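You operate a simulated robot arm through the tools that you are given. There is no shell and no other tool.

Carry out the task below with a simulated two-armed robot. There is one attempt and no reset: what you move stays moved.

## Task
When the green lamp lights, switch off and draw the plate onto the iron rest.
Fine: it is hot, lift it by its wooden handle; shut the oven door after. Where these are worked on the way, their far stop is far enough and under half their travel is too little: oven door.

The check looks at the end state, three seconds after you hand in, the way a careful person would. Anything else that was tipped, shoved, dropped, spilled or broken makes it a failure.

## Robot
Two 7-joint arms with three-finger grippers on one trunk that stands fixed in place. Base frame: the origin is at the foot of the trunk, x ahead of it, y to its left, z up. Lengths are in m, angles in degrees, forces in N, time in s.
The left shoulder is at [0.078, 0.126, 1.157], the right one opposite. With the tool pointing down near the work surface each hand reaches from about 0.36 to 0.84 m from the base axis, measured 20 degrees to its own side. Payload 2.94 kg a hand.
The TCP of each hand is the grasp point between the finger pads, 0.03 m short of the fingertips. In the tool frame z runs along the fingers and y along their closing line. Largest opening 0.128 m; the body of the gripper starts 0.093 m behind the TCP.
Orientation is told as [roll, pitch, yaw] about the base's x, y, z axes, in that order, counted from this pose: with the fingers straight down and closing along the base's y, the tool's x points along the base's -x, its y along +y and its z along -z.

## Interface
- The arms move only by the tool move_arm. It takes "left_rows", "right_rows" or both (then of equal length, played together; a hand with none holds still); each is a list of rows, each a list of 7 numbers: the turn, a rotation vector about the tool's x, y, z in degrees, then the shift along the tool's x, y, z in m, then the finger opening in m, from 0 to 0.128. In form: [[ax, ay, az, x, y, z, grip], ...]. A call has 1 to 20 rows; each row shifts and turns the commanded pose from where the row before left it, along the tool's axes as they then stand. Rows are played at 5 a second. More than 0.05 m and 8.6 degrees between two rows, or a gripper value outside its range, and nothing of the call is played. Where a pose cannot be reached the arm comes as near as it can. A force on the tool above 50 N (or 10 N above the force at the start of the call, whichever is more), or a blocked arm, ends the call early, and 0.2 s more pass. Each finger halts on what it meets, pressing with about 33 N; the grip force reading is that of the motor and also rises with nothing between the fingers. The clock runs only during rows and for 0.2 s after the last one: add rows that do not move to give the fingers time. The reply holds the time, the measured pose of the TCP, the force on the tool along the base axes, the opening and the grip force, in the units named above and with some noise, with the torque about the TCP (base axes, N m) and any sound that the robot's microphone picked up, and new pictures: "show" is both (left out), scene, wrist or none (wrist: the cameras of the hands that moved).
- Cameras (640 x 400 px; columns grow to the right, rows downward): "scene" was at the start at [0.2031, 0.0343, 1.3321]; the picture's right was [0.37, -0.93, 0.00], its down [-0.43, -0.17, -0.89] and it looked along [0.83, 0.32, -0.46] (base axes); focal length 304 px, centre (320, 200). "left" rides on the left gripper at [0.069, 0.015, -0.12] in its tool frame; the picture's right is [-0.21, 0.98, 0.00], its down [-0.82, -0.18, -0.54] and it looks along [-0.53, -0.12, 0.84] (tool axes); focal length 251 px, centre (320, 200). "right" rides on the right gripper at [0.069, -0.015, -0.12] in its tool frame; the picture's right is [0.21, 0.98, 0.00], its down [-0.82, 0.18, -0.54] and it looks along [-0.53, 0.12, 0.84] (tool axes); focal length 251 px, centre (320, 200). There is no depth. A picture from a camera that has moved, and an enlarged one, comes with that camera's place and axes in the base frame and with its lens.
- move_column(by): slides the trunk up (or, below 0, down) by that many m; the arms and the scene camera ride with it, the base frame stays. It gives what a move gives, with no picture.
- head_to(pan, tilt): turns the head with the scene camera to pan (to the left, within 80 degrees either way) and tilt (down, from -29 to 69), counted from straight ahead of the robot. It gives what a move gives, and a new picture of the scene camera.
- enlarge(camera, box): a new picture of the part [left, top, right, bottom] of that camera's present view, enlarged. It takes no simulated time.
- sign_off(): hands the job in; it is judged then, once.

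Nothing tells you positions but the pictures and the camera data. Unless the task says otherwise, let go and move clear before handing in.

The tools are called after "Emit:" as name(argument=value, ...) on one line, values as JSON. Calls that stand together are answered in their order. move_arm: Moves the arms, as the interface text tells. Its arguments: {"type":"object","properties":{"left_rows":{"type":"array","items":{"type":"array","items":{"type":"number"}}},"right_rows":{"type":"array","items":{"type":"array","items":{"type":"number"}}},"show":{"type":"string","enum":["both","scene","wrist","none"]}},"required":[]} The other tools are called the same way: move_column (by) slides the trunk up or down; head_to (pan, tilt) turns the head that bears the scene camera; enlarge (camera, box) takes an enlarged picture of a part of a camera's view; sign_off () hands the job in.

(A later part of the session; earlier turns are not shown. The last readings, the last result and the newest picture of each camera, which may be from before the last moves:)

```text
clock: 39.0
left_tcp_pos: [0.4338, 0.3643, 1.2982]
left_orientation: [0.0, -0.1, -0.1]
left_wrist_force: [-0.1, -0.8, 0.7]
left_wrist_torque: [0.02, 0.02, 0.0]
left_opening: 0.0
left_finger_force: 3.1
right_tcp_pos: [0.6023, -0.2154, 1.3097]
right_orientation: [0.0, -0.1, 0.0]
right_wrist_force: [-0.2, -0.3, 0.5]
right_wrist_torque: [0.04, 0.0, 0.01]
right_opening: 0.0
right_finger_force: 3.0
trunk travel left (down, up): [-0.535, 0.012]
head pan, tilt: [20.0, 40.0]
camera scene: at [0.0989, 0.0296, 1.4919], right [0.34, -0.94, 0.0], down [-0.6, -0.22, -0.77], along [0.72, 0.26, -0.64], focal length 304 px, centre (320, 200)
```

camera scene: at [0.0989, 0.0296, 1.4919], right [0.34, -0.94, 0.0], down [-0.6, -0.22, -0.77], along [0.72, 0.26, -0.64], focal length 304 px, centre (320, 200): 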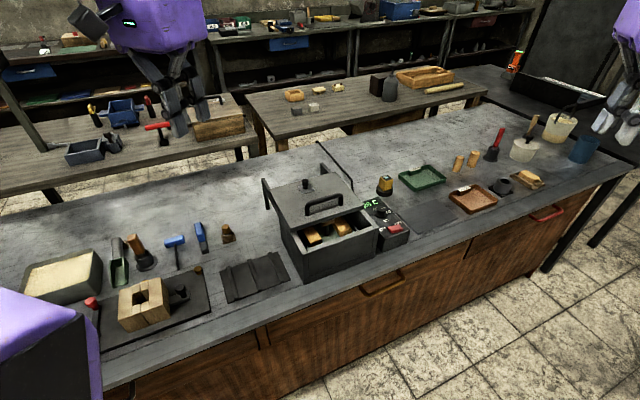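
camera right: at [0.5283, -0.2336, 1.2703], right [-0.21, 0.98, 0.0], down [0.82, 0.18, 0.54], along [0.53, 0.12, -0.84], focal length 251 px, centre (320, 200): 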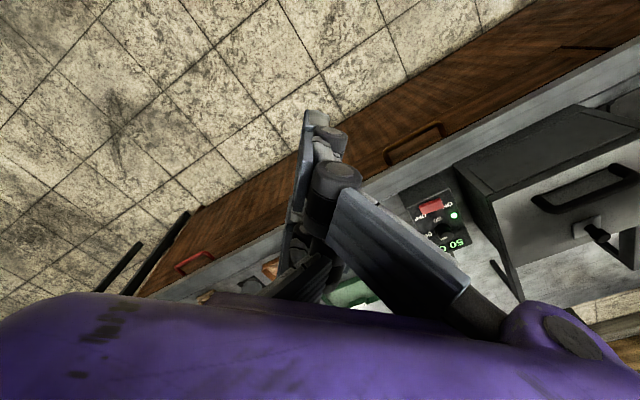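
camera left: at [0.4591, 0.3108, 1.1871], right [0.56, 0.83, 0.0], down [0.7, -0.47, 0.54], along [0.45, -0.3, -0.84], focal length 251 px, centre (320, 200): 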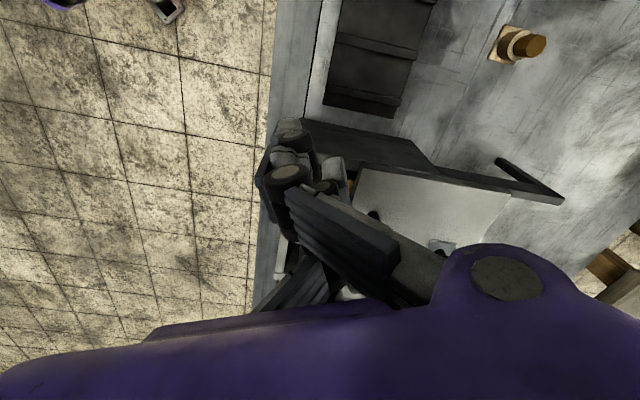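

The left arm is back near its start posture without limits. I'll lower the trunk to its original height.

Emit:
move_column(by=-0.16)

Emit:
move_arm(left_rows=[[0, 0, 0, -0.03, -0.02, 0.01, 0.0], [0, 0, 0, -0.03, -0.02, 0.01, 0.0], [0, 0, 0, -0.03, -0.02, 0.01, 0.0], [0, 0, 0, -0.03, -0.02, 0.01, 0.0], [0, 0, 0, 0, 0, 0, 0.0]], show="scene")

```text
clock: 40.8
left_tcp_pos: [0.4323, 0.3662, 1.1397]
left_orientation: [0.1, -0.1, -0.1]
left_wrist_force: [0.1, -0.3, 0.0]
left_wrist_torque: [0.02, -0.01, 0.01]
left_opening: 0.0
left_finger_force: 2.9
right_tcp_pos: [0.5996, -0.2152, 1.1501]
right_orientation: [0.0, -0.1, -0.1]
right_wrist_force: [0.7, 1.0, -0.1]
right_wrist_torque: [-0.01, 0.01, -0.03]
right_opening: 0.0001
right_finger_force: 2.7
trunk travel left (down, up): [-0.375, 0.172]
head pan, tilt: [20.0, 40.0]
```

```text
clock: 42.0
left_tcp_pos: [0.5508, 0.2867, 1.0984]
left_orientation: [0.0, -0.1, -0.1]
left_wrist_force: [0.5, 0.2, -0.1]
left_wrist_torque: [-0.02, 0.0, -0.04]
left_opening: 0.0
left_finger_force: 3.3
right_tcp_pos: [0.5996, -0.213, 1.1498]
right_orientation: [0.0, -0.1, 0.1]
right_wrist_force: [0.5, 0.6, -0.4]
right_wrist_torque: [-0.02, -0.03, 0.0]
right_opening: 0.0
right_finger_force: 3.4
trunk travel left (down, up): [-0.375, 0.172]
head pan, tilt: [20.0, 40.0]
camera scene: at [0.1971, 0.0307, 1.3126], right [0.34, -0.94, 0.0], down [-0.6, -0.22, -0.77], along [0.72, 0.26, -0.64], focal length 304 px, centre (320, 200)
```

scene: 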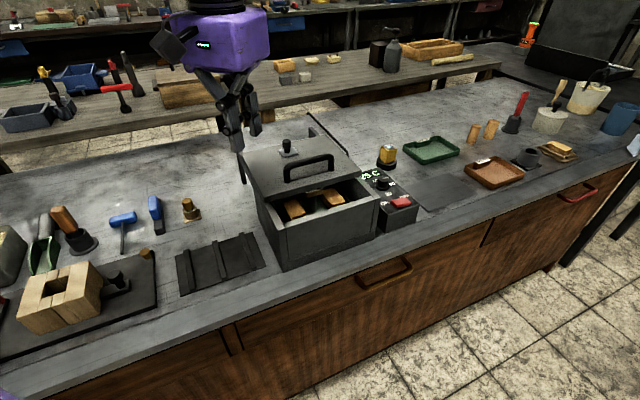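

With the trunk back at its original height the arm moves freely at yaw 0. I'll go on toward the point in front of the handle bar, staying above it.

Emit:
move_arm(left_rows=[[0, 0, 0, -0.0247, -0.0243, 0.016, 0.0], [0, 0, 0, -0.0247, -0.0243, 0.016, 0.0], [0, 0, 0, -0.0247, -0.0243, 0.016, 0.0], [0, 0, 0, 0, 0, 0, 0.0]], show="both")

Emit:
enlarge(camera="scene", box=[220, 100, 420, 280])

```text
clock: 43.0
left_tcp_pos: [0.6245, 0.2118, 1.0519]
left_orientation: [0.2, -0.2, -0.1]
left_wrist_force: [0.2, -0.8, -0.5]
left_wrist_torque: [0.04, -0.03, -0.01]
left_opening: 0.0001
left_finger_force: 3.1
right_tcp_pos: [0.6001, -0.2151, 1.1501]
right_orientation: [0.0, 0.0, 0.0]
right_wrist_force: [0.3, -0.1, 0.2]
right_wrist_torque: [0.02, -0.03, -0.02]
right_opening: 0.0001
right_finger_force: 2.6
trunk travel left (down, up): [-0.375, 0.172]
head pan, tilt: [20.0, 40.0]
camera scene: at [0.1974, 0.0282, 1.3136], right [0.32, -0.95, 0.0], down [-0.6, -0.2, -0.77], along [0.73, 0.25, -0.63], focal length 304 px, centre (320, 200)
camera left: at [0.5541, 0.2274, 1.1703], right [0.22, 0.98, 0.0], down [0.82, -0.18, 0.54], along [0.53, -0.12, -0.84], focal length 251 px, centre (320, 200)
```

scene: 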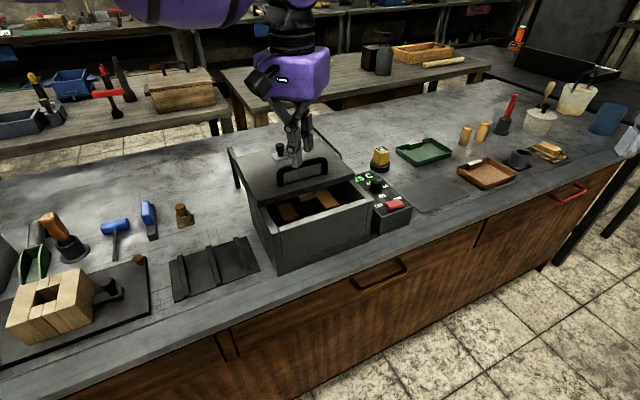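
left: 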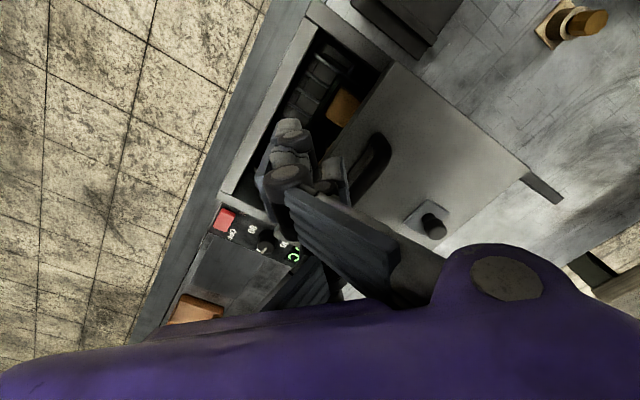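

```text
2.22 times, centred on (320, 190) of scene
camera zoom: at [0.1974, 0.0282, 1.3136], right [0.32, -0.95, 0.0], down [-0.6, -0.2, -0.77], along [0.73, 0.25, -0.63], focal length 675 px, centre (320, 222)
```

zoom: 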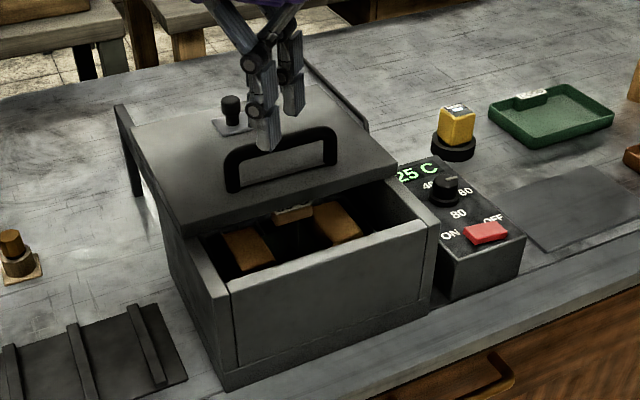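

The hand reaches well in this posture. The closed tips are about 4 cm in front of the bar, so I'll lower to bar height, just clear of the lid.

Emit:
move_arm(left_rows=[[0, 0, 0, 0, 0, 0.03, 0.0], [0, 0, 0, 0, 0, 0.025, 0.0], [0, 0, 0, 0, 0, 0.012, 0.0], [0, 0, 0, 0, 0, 0, 0.0]], show="both")

Emit:
enlarge(camera="scene", box=[220, 100, 420, 280])

```text
clock: 44.0
left_tcp_pos: [0.6247, 0.212, 0.9847]
left_orientation: [-0.1, -0.2, -0.1]
left_wrist_force: [-0.1, 0.0, 0.1]
left_wrist_torque: [0.0, 0.02, 0.02]
left_opening: 0.0
left_finger_force: 3.5
right_tcp_pos: [0.6008, -0.2151, 1.151]
right_orientation: [0.0, -0.1, -0.1]
right_wrist_force: [-0.7, -1.1, -0.2]
right_wrist_torque: [0.01, -0.03, 0.0]
right_opening: 0.0
right_finger_force: 2.9
trunk travel left (down, up): [-0.375, 0.172]
head pan, tilt: [20.0, 40.0]
camera scene: at [0.1976, 0.0299, 1.3125], right [0.34, -0.94, 0.0], down [-0.6, -0.22, -0.77], along [0.72, 0.26, -0.64], focal length 304 px, centre (320, 200)
camera left: at [0.5543, 0.2275, 1.1035], right [0.22, 0.98, 0.0], down [0.82, -0.18, 0.54], along [0.53, -0.12, -0.84], focal length 251 px, centre (320, 200)
```

scene: 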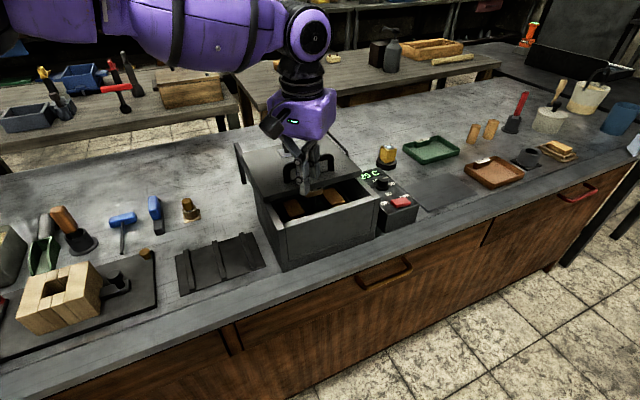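
left: 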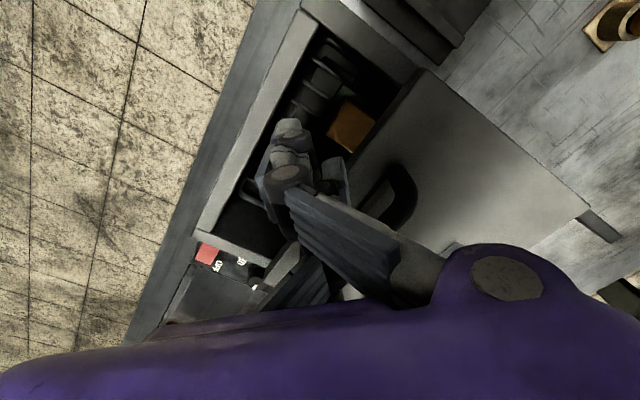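

```text
2.22 times, centred on (320, 190) of scene
camera zoom: at [0.1976, 0.0299, 1.3125], right [0.34, -0.94, 0.0], down [-0.6, -0.22, -0.77], along [0.72, 0.26, -0.64], focal length 675 px, centre (320, 222)
```

zoom: 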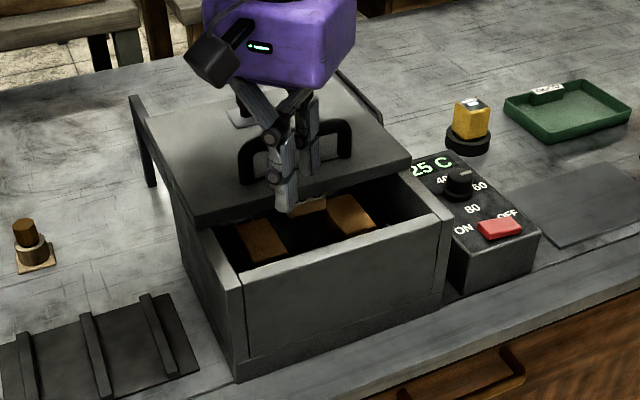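

The tips are down in front of the bar without contact. Now I'll push along the back direction.

Emit:
move_arm(left_rows=[[0, 0, 0, -0.0106, 0.0106, 0, 0.0], [0, 0, 0, -0.0106, 0.0106, 0, 0.0], [0, 0, 0, -0.0106, 0.0106, 0, 0.0], [0, 0, 0, -0.0106, 0.0106, 0, 0.0], [0, 0, 0, 0, 0, 0, 0.0]], show="scene")

```text
clock: 45.2
left_tcp_pos: [0.6566, 0.2458, 0.9849]
left_orientation: [0.0, -0.1, 0.1]
left_wrist_force: [0.5, -0.2, 0.2]
left_wrist_torque: [0.0, -0.02, -0.01]
left_opening: 0.0001
left_finger_force: 2.4
left hand out of reach, approached as far as the arm can: row 4
right_tcp_pos: [0.6008, -0.2153, 1.1494]
right_orientation: [0.0, 0.0, 0.0]
right_wrist_force: [0.4, 0.8, 0.1]
right_wrist_torque: [-0.02, 0.01, 0.03]
right_opening: 0.0
right_finger_force: 2.6
trunk travel left (down, up): [-0.375, 0.172]
head pan, tilt: [20.0, 40.0]
camera scene: at [0.1981, 0.0302, 1.3124], right [0.34, -0.94, 0.0], down [-0.6, -0.22, -0.77], along [0.72, 0.26, -0.64], focal length 304 px, centre (320, 200)
```

scene: 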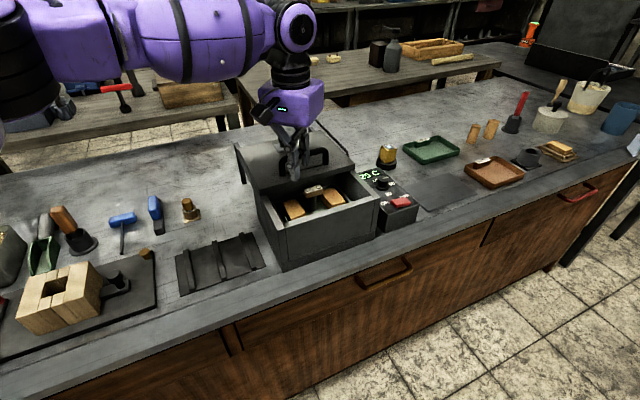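

The left arm runs out of reach near (0.66, 0.25) at this height. Raising the trunk shifted the head back by about 10 cm, so lowering it may bring the shoulders forward. I'll back the hand off and up, then lower the trunk 10 cm as a test.

Emit:
move_arm(left_rows=[[0, 0, 0, 0.016, -0.016, 0, 0.0], [0, 0, 0, 0.016, -0.016, -0.02, 0.0], [0, 0, 0, 0.01, 0, -0.04, 0.0], [0, 0, 0, 0.01, 0, -0.04, 0.0], [0, 0, 0, 0.01, 0, -0.04, 0.0], [0, 0, 0, 0, 0, 0, 0.0]], show="none")

Emit:
move_column(by=-0.1)

Emit:
head_to(pan=20, tilt=42)

```text
clock: 46.6
left_tcp_pos: [0.5984, 0.2146, 1.125]
left_orientation: [0.1, 0.0, 0.0]
left_wrist_force: [0.2, 0.0, -0.4]
left_wrist_torque: [-0.02, 0.0, -0.01]
left_opening: 0.0
left_finger_force: 3.1
right_tcp_pos: [0.6003, -0.2158, 1.1495]
right_orientation: [0.0, -0.1, 0.0]
right_wrist_force: [0.1, 0.0, 0.8]
right_wrist_torque: [0.02, 0.04, -0.02]
right_opening: 0.0002
right_finger_force: 3.3
trunk travel left (down, up): [-0.375, 0.172]
head pan, tilt: [20.0, 40.0]
```

```text
clock: 47.9
left_tcp_pos: [0.5952, 0.2153, 1.0248]
left_orientation: [0.0, -0.1, -0.2]
left_wrist_force: [0.2, -0.6, 0.2]
left_wrist_torque: [-0.02, -0.03, -0.03]
left_opening: 0.0
left_finger_force: 3.3
right_tcp_pos: [0.6001, -0.2154, 1.0501]
right_orientation: [0.0, -0.1, -0.1]
right_wrist_force: [-1.6, 0.0, 0.1]
right_wrist_torque: [0.0, 0.01, 0.0]
right_opening: 0.0
right_finger_force: 3.0
trunk travel left (down, up): [-0.275, 0.272]
head pan, tilt: [20.0, 40.0]
```

```text
clock: 48.6
left_tcp_pos: [0.594, 0.2141, 1.0241]
left_orientation: [0.0, -0.1, -0.1]
left_wrist_force: [0.3, 0.3, -0.3]
left_wrist_torque: [0.03, 0.0, 0.02]
left_opening: 0.0
left_finger_force: 2.8
right_tcp_pos: [0.5998, -0.2164, 1.0501]
right_orientation: [-0.1, -0.1, -0.1]
right_wrist_force: [-0.5, 0.3, 0.6]
right_wrist_torque: [0.01, -0.02, -0.01]
right_opening: 0.0
right_finger_force: 3.2
trunk travel left (down, up): [-0.275, 0.272]
head pan, tilt: [20.0, 42.0]
camera scene: at [0.2211, 0.0295, 1.211], right [0.34, -0.94, 0.0], down [-0.63, -0.23, -0.74], along [0.7, 0.25, -0.67], focal length 304 px, centre (320, 200)
```

scene: 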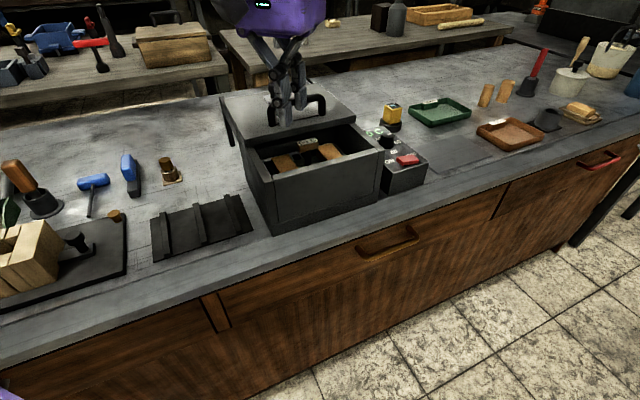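

The shoulders came forward about 2.4 cm. I'll bring the fist back in front of the bar and try the push again.

Emit:
move_arm(left_rows=[[0, 0, 0, -0.028, -0.002, 0.015, 0.0], [0, 0, 0, 0, 0, 0.024, 0.0], [0, 0, 0, -0.0106, 0.0106, 0, 0.0], [0, 0, 0, -0.0106, 0.0106, 0, 0.0], [0, 0, 0, -0.0106, 0.0106, 0, 0.0], [0, 0, 0, -0.0106, 0.0106, 0, 0.0], [0, 0, 0, 0, 0, 0, 0.0]], show="scene")

```text
clock: 50.2
left_tcp_pos: [0.6658, 0.2556, 0.9849]
left_orientation: [0.0, -0.2, -0.1]
left_wrist_force: [1.5, -0.4, -0.4]
left_wrist_torque: [0.01, 0.01, -0.02]
left_opening: 0.0002
left_finger_force: 3.0
right_tcp_pos: [0.5998, -0.2163, 1.0489]
right_orientation: [0.1, -0.1, -0.1]
right_wrist_force: [0.5, 0.6, 1.0]
right_wrist_torque: [0.02, 0.0, 0.0]
right_opening: 0.0002
right_finger_force: 3.6
trunk travel left (down, up): [-0.275, 0.272]
head pan, tilt: [20.0, 42.0]
camera scene: at [0.2207, 0.0294, 1.2111], right [0.34, -0.94, 0.0], down [-0.63, -0.23, -0.74], along [0.7, 0.25, -0.67], focal length 304 px, centre (320, 200)
```

scene: 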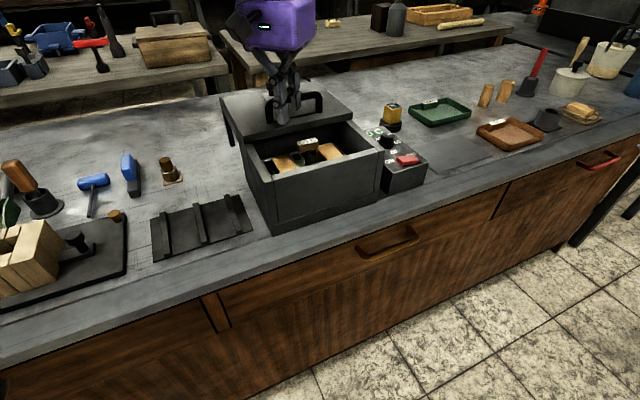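

The push continues without a reach warning and the lid is moving. I'll keep going in small steps.

Emit:
move_arm(left_rows=[[0, 0, 0, -0.0106, 0.0106, 0, 0.0], [0, 0, 0, -0.0106, 0.0106, 0, 0.0], [0, 0, 0, -0.0106, 0.0106, 0, 0.0], [0, 0, 0, 0, 0, 0, 0.0]], show="both")

Emit:
enlarge(camera="scene", box=[200, 50, 440, 240])

```text
clock: 51.2
left_tcp_pos: [0.6961, 0.2903, 0.9873]
left_orientation: [0.0, -0.3, -0.1]
left_wrist_force: [-0.3, 0.3, 0.4]
left_wrist_torque: [0.0, -0.01, 0.0]
left_opening: 0.0001
left_finger_force: 3.0
left hand out of reach, approached as far as the arm can: row 3
right_tcp_pos: [0.5991, -0.2168, 1.0487]
right_orientation: [0.0, -0.2, 0.1]
right_wrist_force: [0.5, -0.2, 0.1]
right_wrist_torque: [0.05, -0.02, 0.0]
right_opening: 0.0001
right_finger_force: 2.8
trunk travel left (down, up): [-0.275, 0.272]
head pan, tilt: [20.0, 42.0]
camera scene: at [0.2207, 0.0291, 1.2111], right [0.34, -0.94, 0.0], down [-0.63, -0.23, -0.74], along [0.7, 0.25, -0.67], focal length 304 px, centre (320, 200)
camera left: at [0.6261, 0.3044, 1.1052], right [0.22, 0.98, 0.0], down [0.82, -0.18, 0.54], along [0.53, -0.12, -0.84], focal length 251 px, centre (320, 200)
```

scene: 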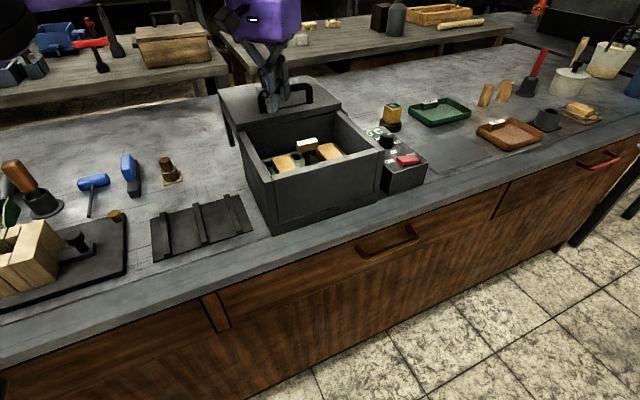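
left: 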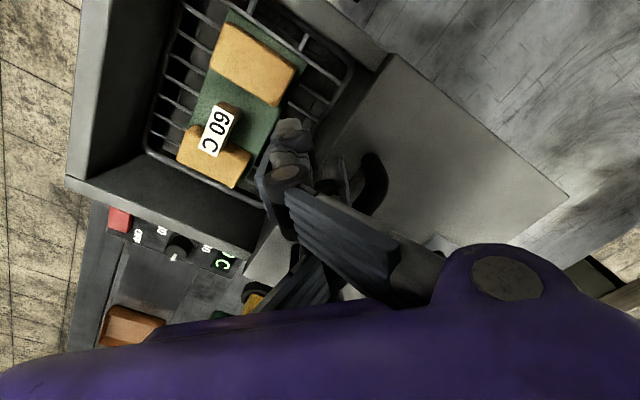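

```text
2.11 times, centred on (320, 145) of scene
camera zoom: at [0.2207, 0.0291, 1.2111], right [0.34, -0.94, 0.0], down [-0.63, -0.23, -0.74], along [0.7, 0.25, -0.67], focal length 640 px, centre (320, 316)
```

zoom: 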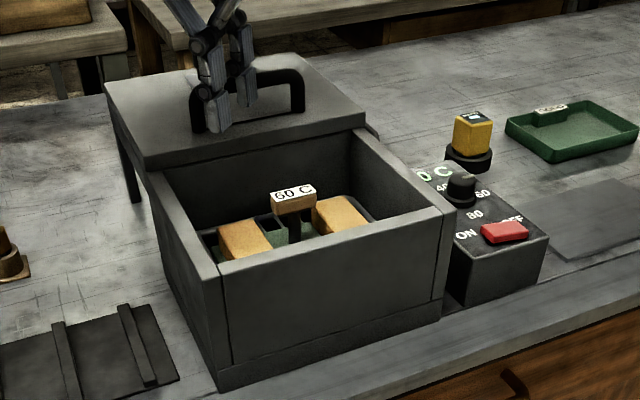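

The lid is now almost fully open. The plate is a green rectangle on a wire rack, with two wooden blocks and a tagged "60 C" wooden handle on a post between them. I'll study the layout closely.

Emit:
enlarge(camera="left", box=[60, 0, 400, 260])

Emit:
enlarge(camera="scene", box=[260, 120, 380, 200])

Emit:
enlarge(camera="right", box=[300, 0, 640, 300])

```text
1.54 times, centred on (230, 130) of left
camera zoom: at [0.6261, 0.3044, 1.1052], right [0.22, 0.98, 0.0], down [0.82, -0.18, 0.54], along [0.53, -0.12, -0.84], focal length 387 px, centre (458, 308)
```

zoom: 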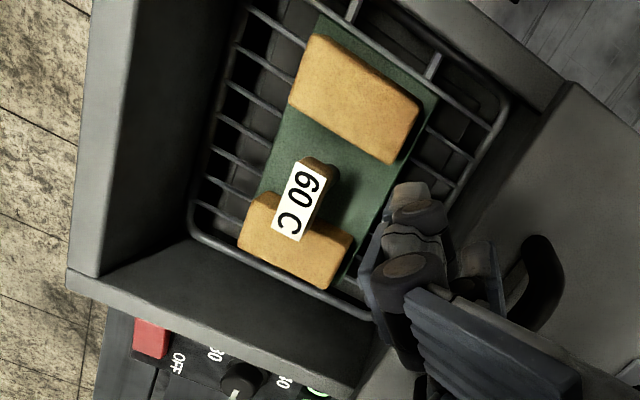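

```text
5.00 times, centred on (320, 160) of scene
camera zoom: at [0.2207, 0.0291, 1.2111], right [0.34, -0.94, 0.0], down [-0.63, -0.23, -0.74], along [0.7, 0.25, -0.67], focal length 1520 px, centre (320, 400)
```

zoom: 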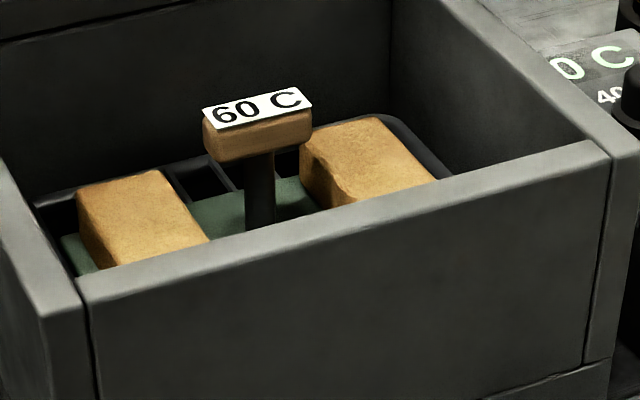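

```text
1.33 times, centred on (470, 150) of right
camera zoom: at [0.5313, -0.2308, 1.1691], right [-0.21, 0.98, 0.0], down [0.82, 0.18, 0.54], along [0.53, 0.12, -0.84], focal length 335 px, centre (120, 267)
```

zoom: 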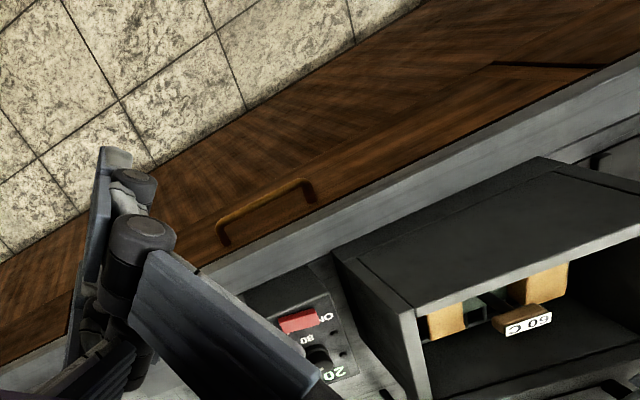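

The handle is a T-bar. Its top is at about (0.667, 0.2155, 0.919), it runs along the oven's left-right direction, and it is about 4–4.5 cm long and about 1.8 cm wide. The blocks' tops are at z≈0.885 and the lid is about 15 cm back, clear of the plate. I'll lift the hand off the lid, move above the handle, and turn to -45° with the fingers open.

Emit:
move_arm(left_rows=[[0, 0, 0, 0, 0, -0.035, 0.0], [0, 0, 0, 0, 0, -0.035, 0.0], [0, 0, 0, 0.0145, -0.0375, -0.01, 0.02], [0, 0, 0, 0.0145, -0.0375, 0, 0.04], [0, 0, 7.5, 0, 0, 0, 0.06], [0, 0, 7.5, 0, 0, 0, 0.06], [0, 0, 7.5, 0, 0, 0, 0.06], [0, 0, 7.5, 0, 0, 0, 0.06], [0, 0, 7.5, 0, 0, 0, 0.06], [0, 0, 7.5, 0, 0, 0, 0.06], [0, 0, 0, 0, 0, 0, 0.06]], show="both")

Emit:
enlarge(camera="scene", box=[200, 50, 440, 240])

Emit:
enlarge(camera="left", box=[180, 20, 500, 260])

```text
clock: 53.6
left_tcp_pos: [0.6615, 0.2382, 1.0547]
left_orientation: [0.1, -0.1, -45.2]
left_wrist_force: [1.3, -0.8, 0.1]
left_wrist_torque: [0.01, 0.01, -0.05]
left_opening: 0.0602
left_finger_force: 0.1
left hand out of reach, approached as far as the arm can: row 1, 2
right_tcp_pos: [0.6015, -0.2151, 1.0493]
right_orientation: [0.0, -0.1, 0.0]
right_wrist_force: [0.1, 0.1, -1.0]
right_wrist_torque: [0.04, -0.03, -0.01]
right_opening: 0.0001
right_finger_force: 3.2
trunk travel left (down, up): [-0.275, 0.272]
head pan, tilt: [20.0, 42.0]
camera scene: at [0.2209, 0.0294, 1.211], right [0.34, -0.94, 0.0], down [-0.63, -0.23, -0.74], along [0.7, 0.25, -0.67], focal length 304 px, centre (320, 200)
camera left: at [0.6221, 0.2977, 1.1744], right [0.84, 0.54, 0.0], down [0.45, -0.71, 0.54], along [0.29, -0.46, -0.84], focal length 251 px, centre (320, 200)
```

scene: 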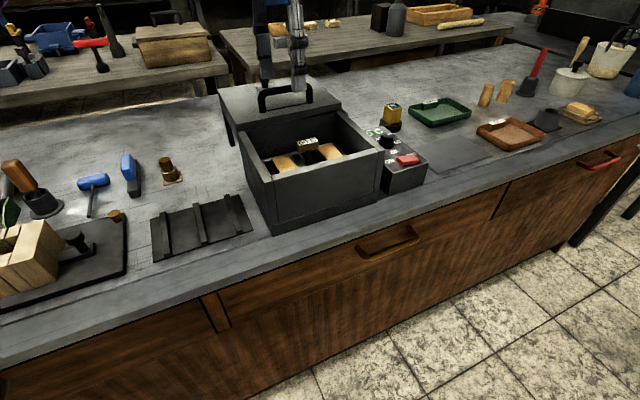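
left: 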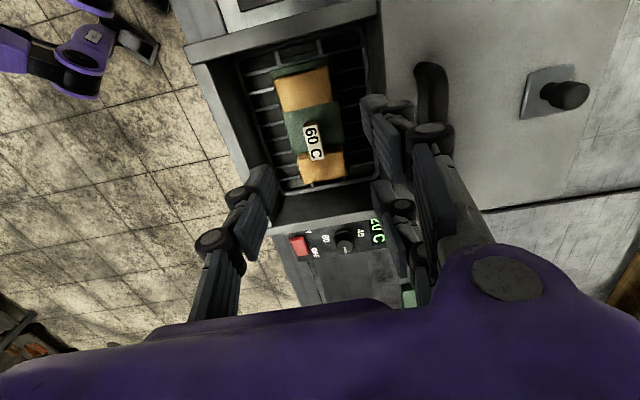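

```text
2.11 times, centred on (320, 145) of scene
camera zoom: at [0.2209, 0.0294, 1.211], right [0.34, -0.94, 0.0], down [-0.63, -0.23, -0.74], along [0.7, 0.25, -0.67], focal length 640 px, centre (320, 316)
```

zoom: 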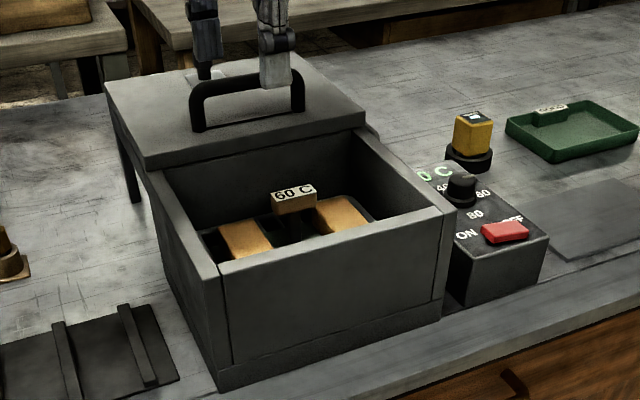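

```text
1.67 times, centred on (340, 140) of left
camera zoom: at [0.6221, 0.2977, 1.1744], right [0.84, 0.54, 0.0], down [0.45, -0.71, 0.54], along [0.29, -0.46, -0.84], focal length 419 px, centre (287, 300)
```

zoom: 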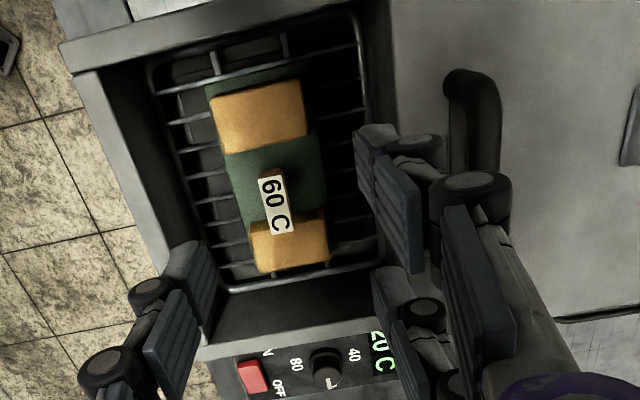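

The handle measures again at (0.6655, 0.215). I'll shift over it, descend to just above the oven rim, and check the alignment.

Emit:
move_arm(left_rows=[[0, 0, 1.3, -0.0097, -0.0066, 0, 0.06], [0, 0, 0, -0.0097, -0.0066, 0, 0.06], [0, 0, 0, 0, 0, 0.025, 0.06], [0, 0, 0, 0, 0, 0.025, 0.06], [0, 0, 0, 0, 0, 0.015, 0.06], [0, 0, 0, 0, 0, 0, 0.06]], show="both")

Emit:
enlarge(camera="scene", box=[220, 60, 420, 220])

Emit:
enlarge(camera="left", box=[180, 60, 460, 270])

```text
clock: 55.0
left_tcp_pos: [0.6625, 0.2413, 0.9925]
left_orientation: [0.2, 0.1, -46.4]
left_wrist_force: [0.4, 0.1, 0.0]
left_wrist_torque: [-0.01, 0.03, -0.02]
left_opening: 0.06
left_finger_force: 0.0
left hand out of reach, approached as far as the arm can: row 1, 2
right_tcp_pos: [0.6007, -0.2154, 1.0488]
right_orientation: [0.0, -0.1, -0.1]
right_wrist_force: [0.2, -1.0, 0.3]
right_wrist_torque: [-0.01, 0.01, -0.02]
right_opening: 0.0001
right_finger_force: 3.2
trunk travel left (down, up): [-0.275, 0.272]
head pan, tilt: [20.0, 42.0]
camera scene: at [0.2205, 0.0339, 1.2136], right [0.39, -0.92, 0.0], down [-0.6, -0.25, -0.76], along [0.7, 0.3, -0.65], focal length 304 px, centre (320, 200)
camera left: at [0.6252, 0.3019, 1.1112], right [0.86, 0.52, 0.0], down [0.43, -0.72, 0.54], along [0.28, -0.46, -0.84], focal length 251 px, centre (320, 200)
```

scene: 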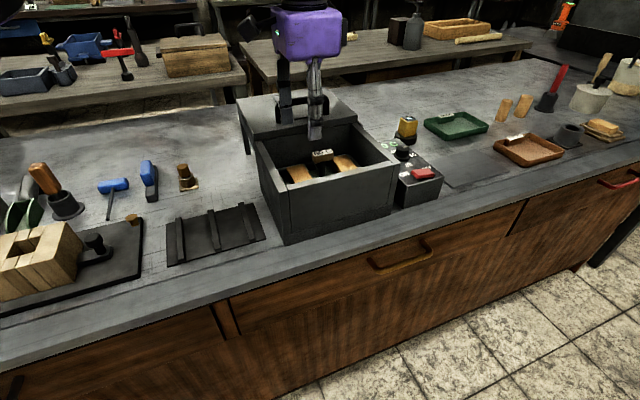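
left: 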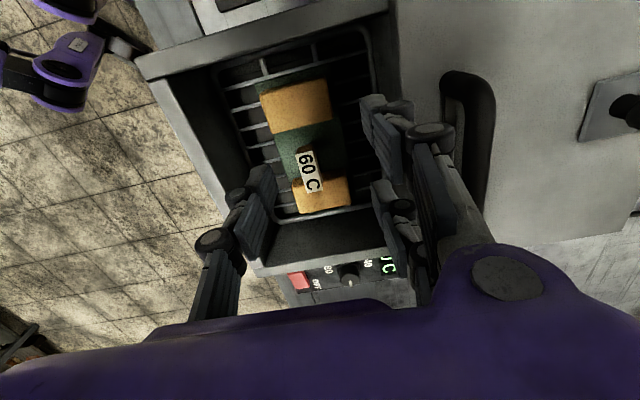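

```text
2.50 times, centred on (320, 140) of scene
camera zoom: at [0.2205, 0.0339, 1.2136], right [0.39, -0.92, 0.0], down [-0.6, -0.25, -0.76], along [0.7, 0.3, -0.65], focal length 760 px, centre (320, 350)
```

zoom: 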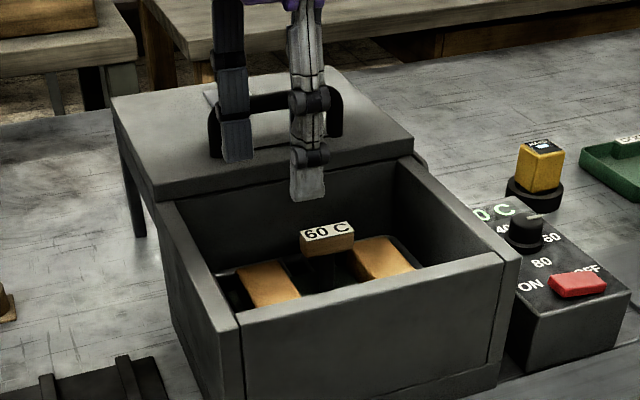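

```text
1.90 times, centred on (320, 165) of left
camera zoom: at [0.6252, 0.3019, 1.1112], right [0.86, 0.52, 0.0], down [0.43, -0.72, 0.54], along [0.28, -0.46, -0.84], focal length 479 px, centre (320, 267)
```

zoom: 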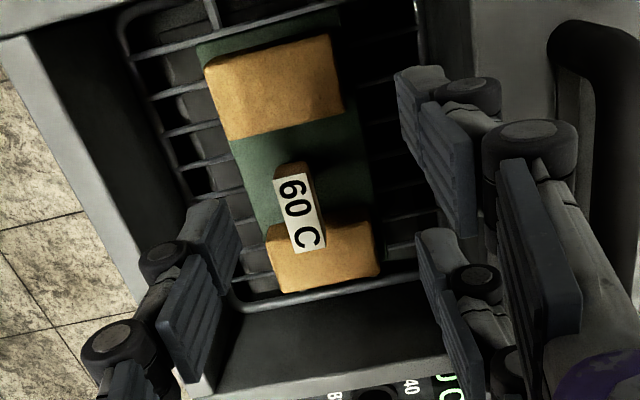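

At -45° yaw the left arm can't move the last 2.6 cm inward. Positive yaw seems to give it more reach, and the bar can also be gripped lengthwise, about 4.5 cm. I'll raise the hand and turn it to +45° to test that.

Emit:
move_arm(left_rows=[[0, 0, 0, 0, 0, -0.03, 0.08], [0, 0, 0, 0, 0, -0.03, 0.08], [0, 0, -8.2, 0, 0, 0, 0.08], [0, 0, -8.2, 0, 0, 0, 0.08], [0, 0, -8.2, 0, 0, 0, 0.08], [0, 0, -8.2, 0, 0, 0, 0.08], [0, 0, -8.2, 0, 0, 0, 0.08], [0, 0, -8.2, 0, 0, 0, 0.08], [0, 0, -8.2, 0, 0, 0, 0.08], [0, 0, -8.2, 0, 0, 0, 0.08], [0, 0, -8.2, 0, 0, 0, 0.08], [0, 0, -8.2, 0, 0, 0, 0.08], [0, 0, -8.2, 0, 0, 0, 0.08], [0, 0, 0, 0, 0, 0, 0.08]], show="both")

```text
clock: 58.0
left_tcp_pos: [0.6623, 0.243, 1.0524]
left_orientation: [-0.1, -0.1, 43.9]
left_wrist_force: [0.2, -0.4, 0.0]
left_wrist_torque: [-0.01, 0.0, 0.0]
left_opening: 0.0801
left_finger_force: 0.1
right_tcp_pos: [0.6008, -0.2158, 1.0487]
right_orientation: [0.0, 0.0, 0.0]
right_wrist_force: [-0.4, -0.1, 0.0]
right_wrist_torque: [-0.01, 0.0, 0.04]
right_opening: 0.0003
right_finger_force: 3.3
trunk travel left (down, up): [-0.275, 0.272]
head pan, tilt: [20.0, 42.0]
camera scene: at [0.2207, 0.0346, 1.2141], right [0.4, -0.92, 0.0], down [-0.59, -0.25, -0.77], along [0.71, 0.3, -0.64], focal length 304 px, centre (320, 200)
camera left: at [0.6013, 0.2054, 1.1715], right [-0.52, 0.85, 0.0], down [0.72, 0.44, 0.54], along [0.46, 0.28, -0.84], focal length 251 px, centre (320, 200)
```

scene: 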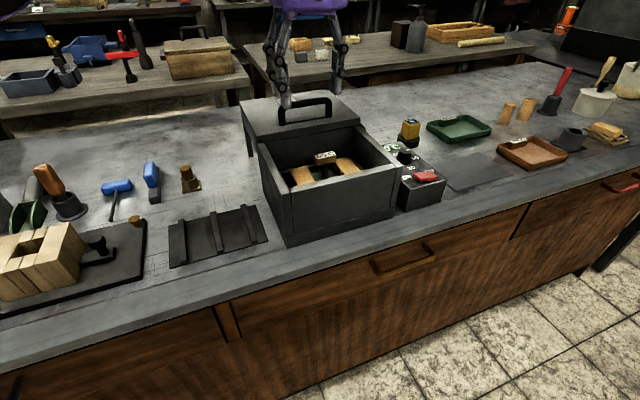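
left: 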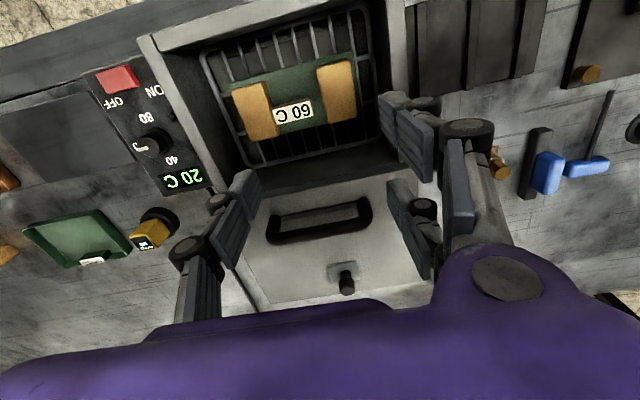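

The turn to +44° went through cleanly. Now I'll shift over the handle.

Emit:
move_arm(left_rows=[[0, 0, 0, 0.0088, -0.0114, 0, 0.08], [0, 0, 0, 0.0088, -0.0114, 0, 0.08], [0, 0, 0, 0, 0, 0.02, 0.08], [0, 0, 0, 0, 0, 0.02, 0.08], [0, 0, 0, 0, 0, 0, 0.08]], show="both")

Emit:
enlarge(camera="scene", box=[230, 60, 430, 220])

Emit:
enlarge(camera="left", box=[180, 20, 460, 230])

```text
clock: 59.2
left_tcp_pos: [0.6636, 0.2402, 1.0118]
left_orientation: [0.0, -0.1, 43.7]
left_wrist_force: [0.3, 0.3, 0.2]
left_wrist_torque: [0.0, -0.01, 0.02]
left_opening: 0.08
left_finger_force: 0.1
left hand out of reach, approached as far as the arm can: row 1, 2
right_tcp_pos: [0.6011, -0.2156, 1.0482]
right_orientation: [-0.1, -0.2, 0.0]
right_wrist_force: [0.4, -0.2, -0.4]
right_wrist_torque: [-0.02, -0.01, 0.02]
right_opening: 0.0004
right_finger_force: 2.8
trunk travel left (down, up): [-0.275, 0.272]
head pan, tilt: [20.0, 42.0]
camera scene: at [0.2207, 0.0322, 1.2126], right [0.37, -0.93, 0.0], down [-0.61, -0.24, -0.76], along [0.7, 0.28, -0.65], focal length 304 px, centre (320, 200)
camera left: at [0.6012, 0.2022, 1.1312], right [-0.52, 0.85, 0.0], down [0.72, 0.44, 0.54], along [0.46, 0.28, -0.84], focal length 251 px, centre (320, 200)
```

scene: 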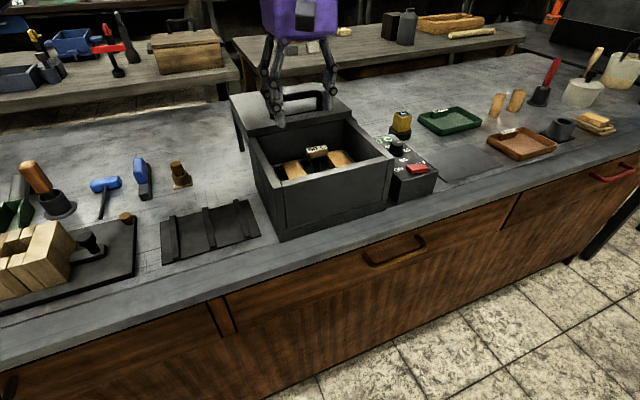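
left: 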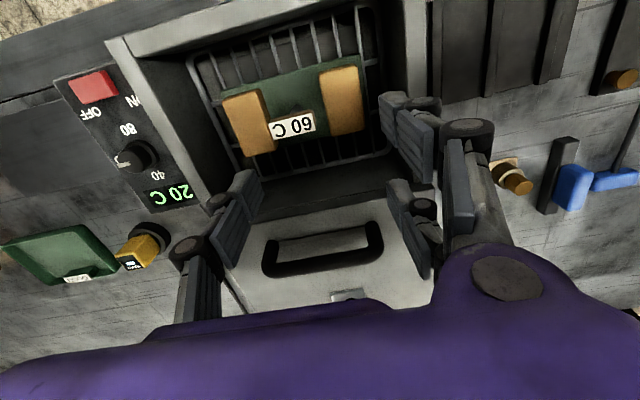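

```text
2.50 times, centred on (330, 140) of scene
camera zoom: at [0.2207, 0.0322, 1.2126], right [0.37, -0.93, 0.0], down [-0.61, -0.24, -0.76], along [0.7, 0.28, -0.65], focal length 760 px, centre (295, 350)
```

zoom: 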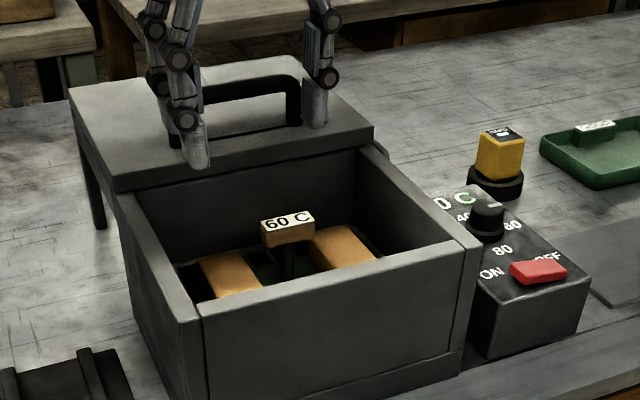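

```text
1.90 times, centred on (320, 125) of left
camera zoom: at [0.6012, 0.2022, 1.1312], right [-0.52, 0.85, 0.0], down [0.72, 0.44, 0.54], along [0.46, 0.28, -0.84], focal length 479 px, centre (320, 343)
```

zoom: 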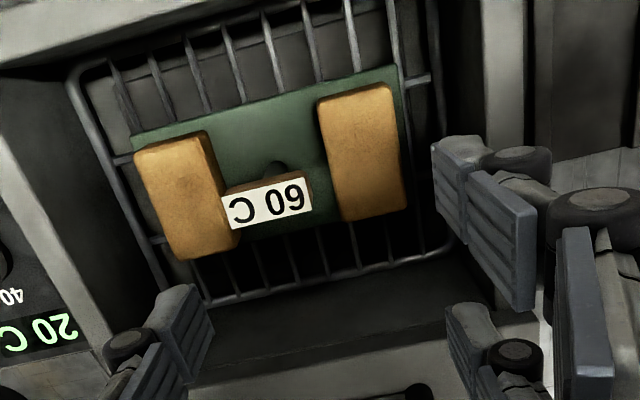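

The arm still can't move inward here, so I suspect its elbow posture. I'll turn the head to look at the left arm's configuration.

Emit:
head_to(pan=55, tilt=5)

Emit:
head_to(pan=-45, tilt=15)

```text
clock: 60.2
left_tcp_pos: [0.6631, 0.2397, 1.0123]
left_orientation: [0.1, -0.1, 43.9]
left_wrist_force: [0.0, -0.1, -0.2]
left_wrist_torque: [-0.02, 0.03, -0.01]
left_opening: 0.0801
left_finger_force: 0.2
right_tcp_pos: [0.6021, -0.2156, 1.0501]
right_orientation: [0.0, 0.0, 0.0]
right_wrist_force: [0.2, -0.3, 0.0]
right_wrist_torque: [0.0, -0.02, -0.01]
right_opening: 0.0001
right_finger_force: 3.7
trunk travel left (down, up): [-0.275, 0.272]
head pan, tilt: [55.0, 5.0]
camera scene: at [0.1952, 0.0761, 1.2696], right [0.82, -0.57, 0.0], down [-0.05, -0.07, -1.0], along [0.57, 0.82, -0.09], focal length 304 px, centre (320, 200)
```

scene: 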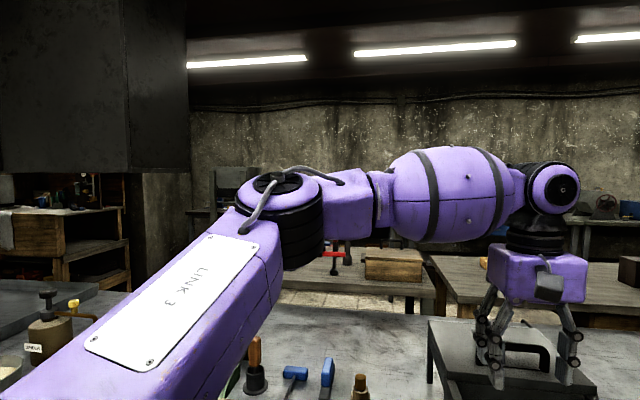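

```text
clock: 62.0
left_tcp_pos: [0.6628, 0.2397, 1.0121]
left_orientation: [0.1, -0.2, 43.9]
left_wrist_force: [-0.5, -0.2, 0.1]
left_wrist_torque: [0.02, 0.04, 0.01]
left_opening: 0.0798
left_finger_force: 0.1
right_tcp_pos: [0.6005, -0.2166, 1.0492]
right_orientation: [0.1, 0.1, 0.0]
right_wrist_force: [0.4, -0.2, -0.6]
right_wrist_torque: [0.01, 0.01, -0.02]
right_opening: 0.0
right_finger_force: 3.0
trunk travel left (down, up): [-0.275, 0.272]
head pan, tilt: [-45.0, 15.0]
camera scene: at [0.2085, -0.0651, 1.2535], right [-0.71, -0.71, 0.0], down [-0.18, 0.18, -0.97], along [0.68, -0.68, -0.26], focal length 304 px, centre (320, 200)
```

scene: 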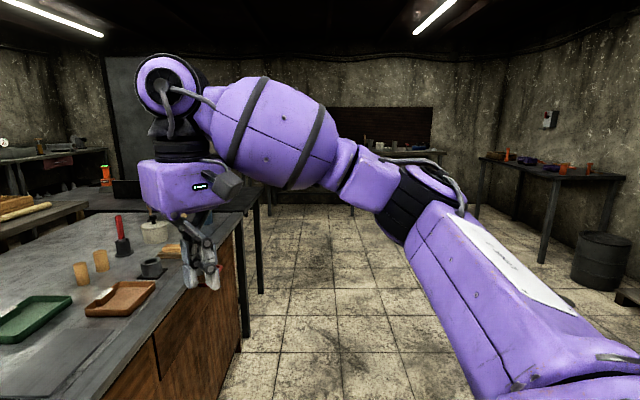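

The left elbow is flared far out to the left, while the right arm's elbow sits lower and reaches further. Turning the hand further counter-clockwise, to about +135°, should draw the elbow in and also suits a grip across the bar. I'll back off to free space and turn.

Emit:
move_arm(left_rows=[[0, 0, 0, 0.03, 0, -0.03, 0.06], [0, 0, 0, 0.03, 0, -0.02, 0.06], [0, 0, 0, 0.03, 0, 0, 0.06], [0, 0, -8.3, 0, 0, 0, 0.06], [0, 0, -8.3, 0, 0, 0, 0.06], [0, 0, -8.3, 0, 0, 0, 0.06], [0, 0, -8.3, 0, 0, 0, 0.06], [0, 0, -8.3, 0, 0, 0, 0.06], [0, 0, -8.3, 0, 0, 0, 0.06], [0, 0, -8.3, 0, 0, 0, 0.06], [0, 0, -8.3, 0, 0, 0, 0.06], [0, 0, -8.3, 0, 0, 0, 0.06], [0, 0, -8.3, 0, 0, 0, 0.06], [0, 0, -8.3, 0, 0, 0, 0.06], [0, 0, 0, 0, 0, 0, 0.06]], show="none")

Emit:
head_to(pan=45, tilt=15)

```text
clock: 65.2
left_tcp_pos: [0.5953, 0.1915, 1.064]
left_orientation: [0.2, 0.2, 134.9]
left_wrist_force: [1.0, -0.2, -0.6]
left_wrist_torque: [-0.01, 0.06, 0.02]
left_opening: 0.06
left_finger_force: 0.0
left hand out of reach, approached as far as the arm can: row 14
right_tcp_pos: [0.6019, -0.216, 1.0487]
right_orientation: [-0.1, 0.1, 0.0]
right_wrist_force: [-0.4, 0.8, -0.1]
right_wrist_torque: [0.03, 0.03, -0.04]
right_opening: 0.0001
right_finger_force: 3.2
trunk travel left (down, up): [-0.275, 0.272]
head pan, tilt: [-45.0, 15.0]
```

```text
clock: 66.8
left_tcp_pos: [0.5961, 0.1917, 1.0638]
left_orientation: [0.1, 0.2, 134.7]
left_wrist_force: [-0.1, 0.0, 0.0]
left_wrist_torque: [-0.04, 0.01, 0.01]
left_opening: 0.0601
left_finger_force: 0.2
right_tcp_pos: [0.6002, -0.2155, 1.0496]
right_orientation: [0.2, -0.1, -0.1]
right_wrist_force: [-0.5, -0.2, 0.3]
right_wrist_torque: [0.0, 0.0, 0.0]
right_opening: 0.0
right_finger_force: 3.0
trunk travel left (down, up): [-0.275, 0.272]
head pan, tilt: [45.0, 15.0]
camera scene: at [0.2085, 0.0669, 1.2535], right [0.71, -0.71, 0.0], down [-0.18, -0.18, -0.97], along [0.68, 0.68, -0.26], focal length 304 px, centre (320, 200)
```

scene: 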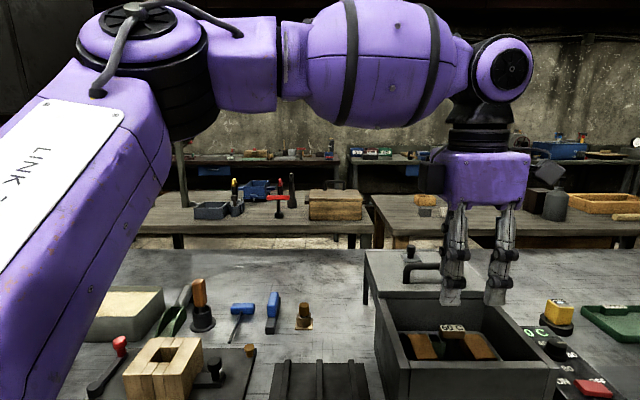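

At +135° the hand arrived near (0.595, 0.19). I'll try moving from here to above the handle.

Emit:
move_arm(left_rows=[[0, 0, 0, 0.011, -0.022, 0, 0.06], [0, 0, 0, 0.011, -0.022, 0, 0.06], [0, 0, 0, 0.011, -0.022, 0, 0.06], [0, 0, 0, 0, 0, 0, 0.06]], show="both")

```text
clock: 67.8
left_tcp_pos: [0.6423, 0.2095, 1.0633]
left_orientation: [0.0, 0.1, 135.2]
left_wrist_force: [0.1, 0.3, -0.3]
left_wrist_torque: [-0.04, 0.03, 0.04]
left_opening: 0.0598
left_finger_force: 0.1
left hand out of reach, approached as far as the arm can: row 3
right_tcp_pos: [0.6015, -0.2146, 1.048]
right_orientation: [0.0, 0.0, 0.0]
right_wrist_force: [0.2, -1.1, -0.1]
right_wrist_torque: [0.03, 0.01, 0.02]
right_opening: 0.0001
right_finger_force: 2.9
trunk travel left (down, up): [-0.275, 0.272]
head pan, tilt: [45.0, 15.0]
camera scene: at [0.2092, 0.0672, 1.2533], right [0.71, -0.71, 0.0], down [-0.18, -0.18, -0.97], along [0.68, 0.68, -0.26], focal length 304 px, centre (320, 200)
camera left: at [0.6801, 0.149, 1.182], right [-0.84, -0.54, 0.0], down [-0.46, 0.71, 0.54], along [-0.29, 0.45, -0.84], focal length 251 px, centre (320, 200)
```

scene: 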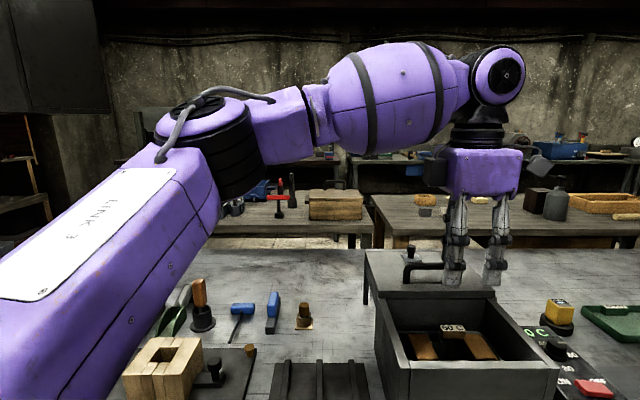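
left: 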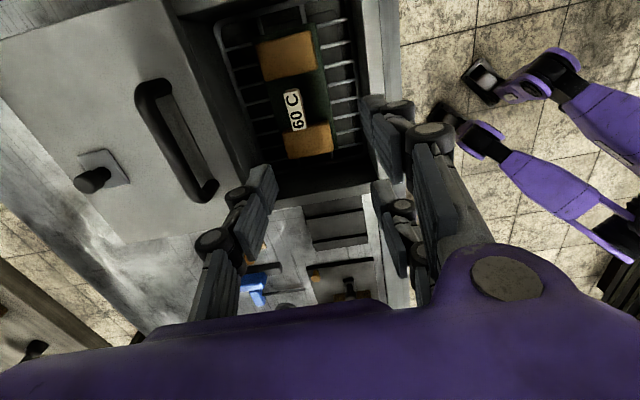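

It stopped 2.3 cm short of the handle. I'll descend a little, still above the rim, and test whether the reach improves lower down.

Emit:
move_arm(left_rows=[[0, 0, 0, 0, 0, 0.03, 0.06], [0, 0, 0, 0, 0, 0.03, 0.06], [0, 0, 0, 0.006, -0.01, 0, 0.06], [0, 0, 0, 0.006, -0.01, 0, 0.06], [0, 0, 0, 0, 0, 0, 0.06]], show="none")

```text
clock: 69.0
left_tcp_pos: [0.6583, 0.2165, 1.0042]
left_orientation: [0.0, 0.1, 135.1]
left_wrist_force: [-0.9, -0.2, 0.1]
left_wrist_torque: [0.02, 0.03, 0.0]
left_opening: 0.0602
left_finger_force: 0.0
left hand out of reach, approached as far as the arm can: row 4
right_tcp_pos: [0.6003, -0.2155, 1.0504]
right_orientation: [0.0, 0.0, 0.1]
right_wrist_force: [0.7, -1.2, -0.7]
right_wrist_torque: [0.0, 0.0, -0.02]
right_opening: 0.0
right_finger_force: 2.5
trunk travel left (down, up): [-0.275, 0.272]
head pan, tilt: [45.0, 15.0]
```

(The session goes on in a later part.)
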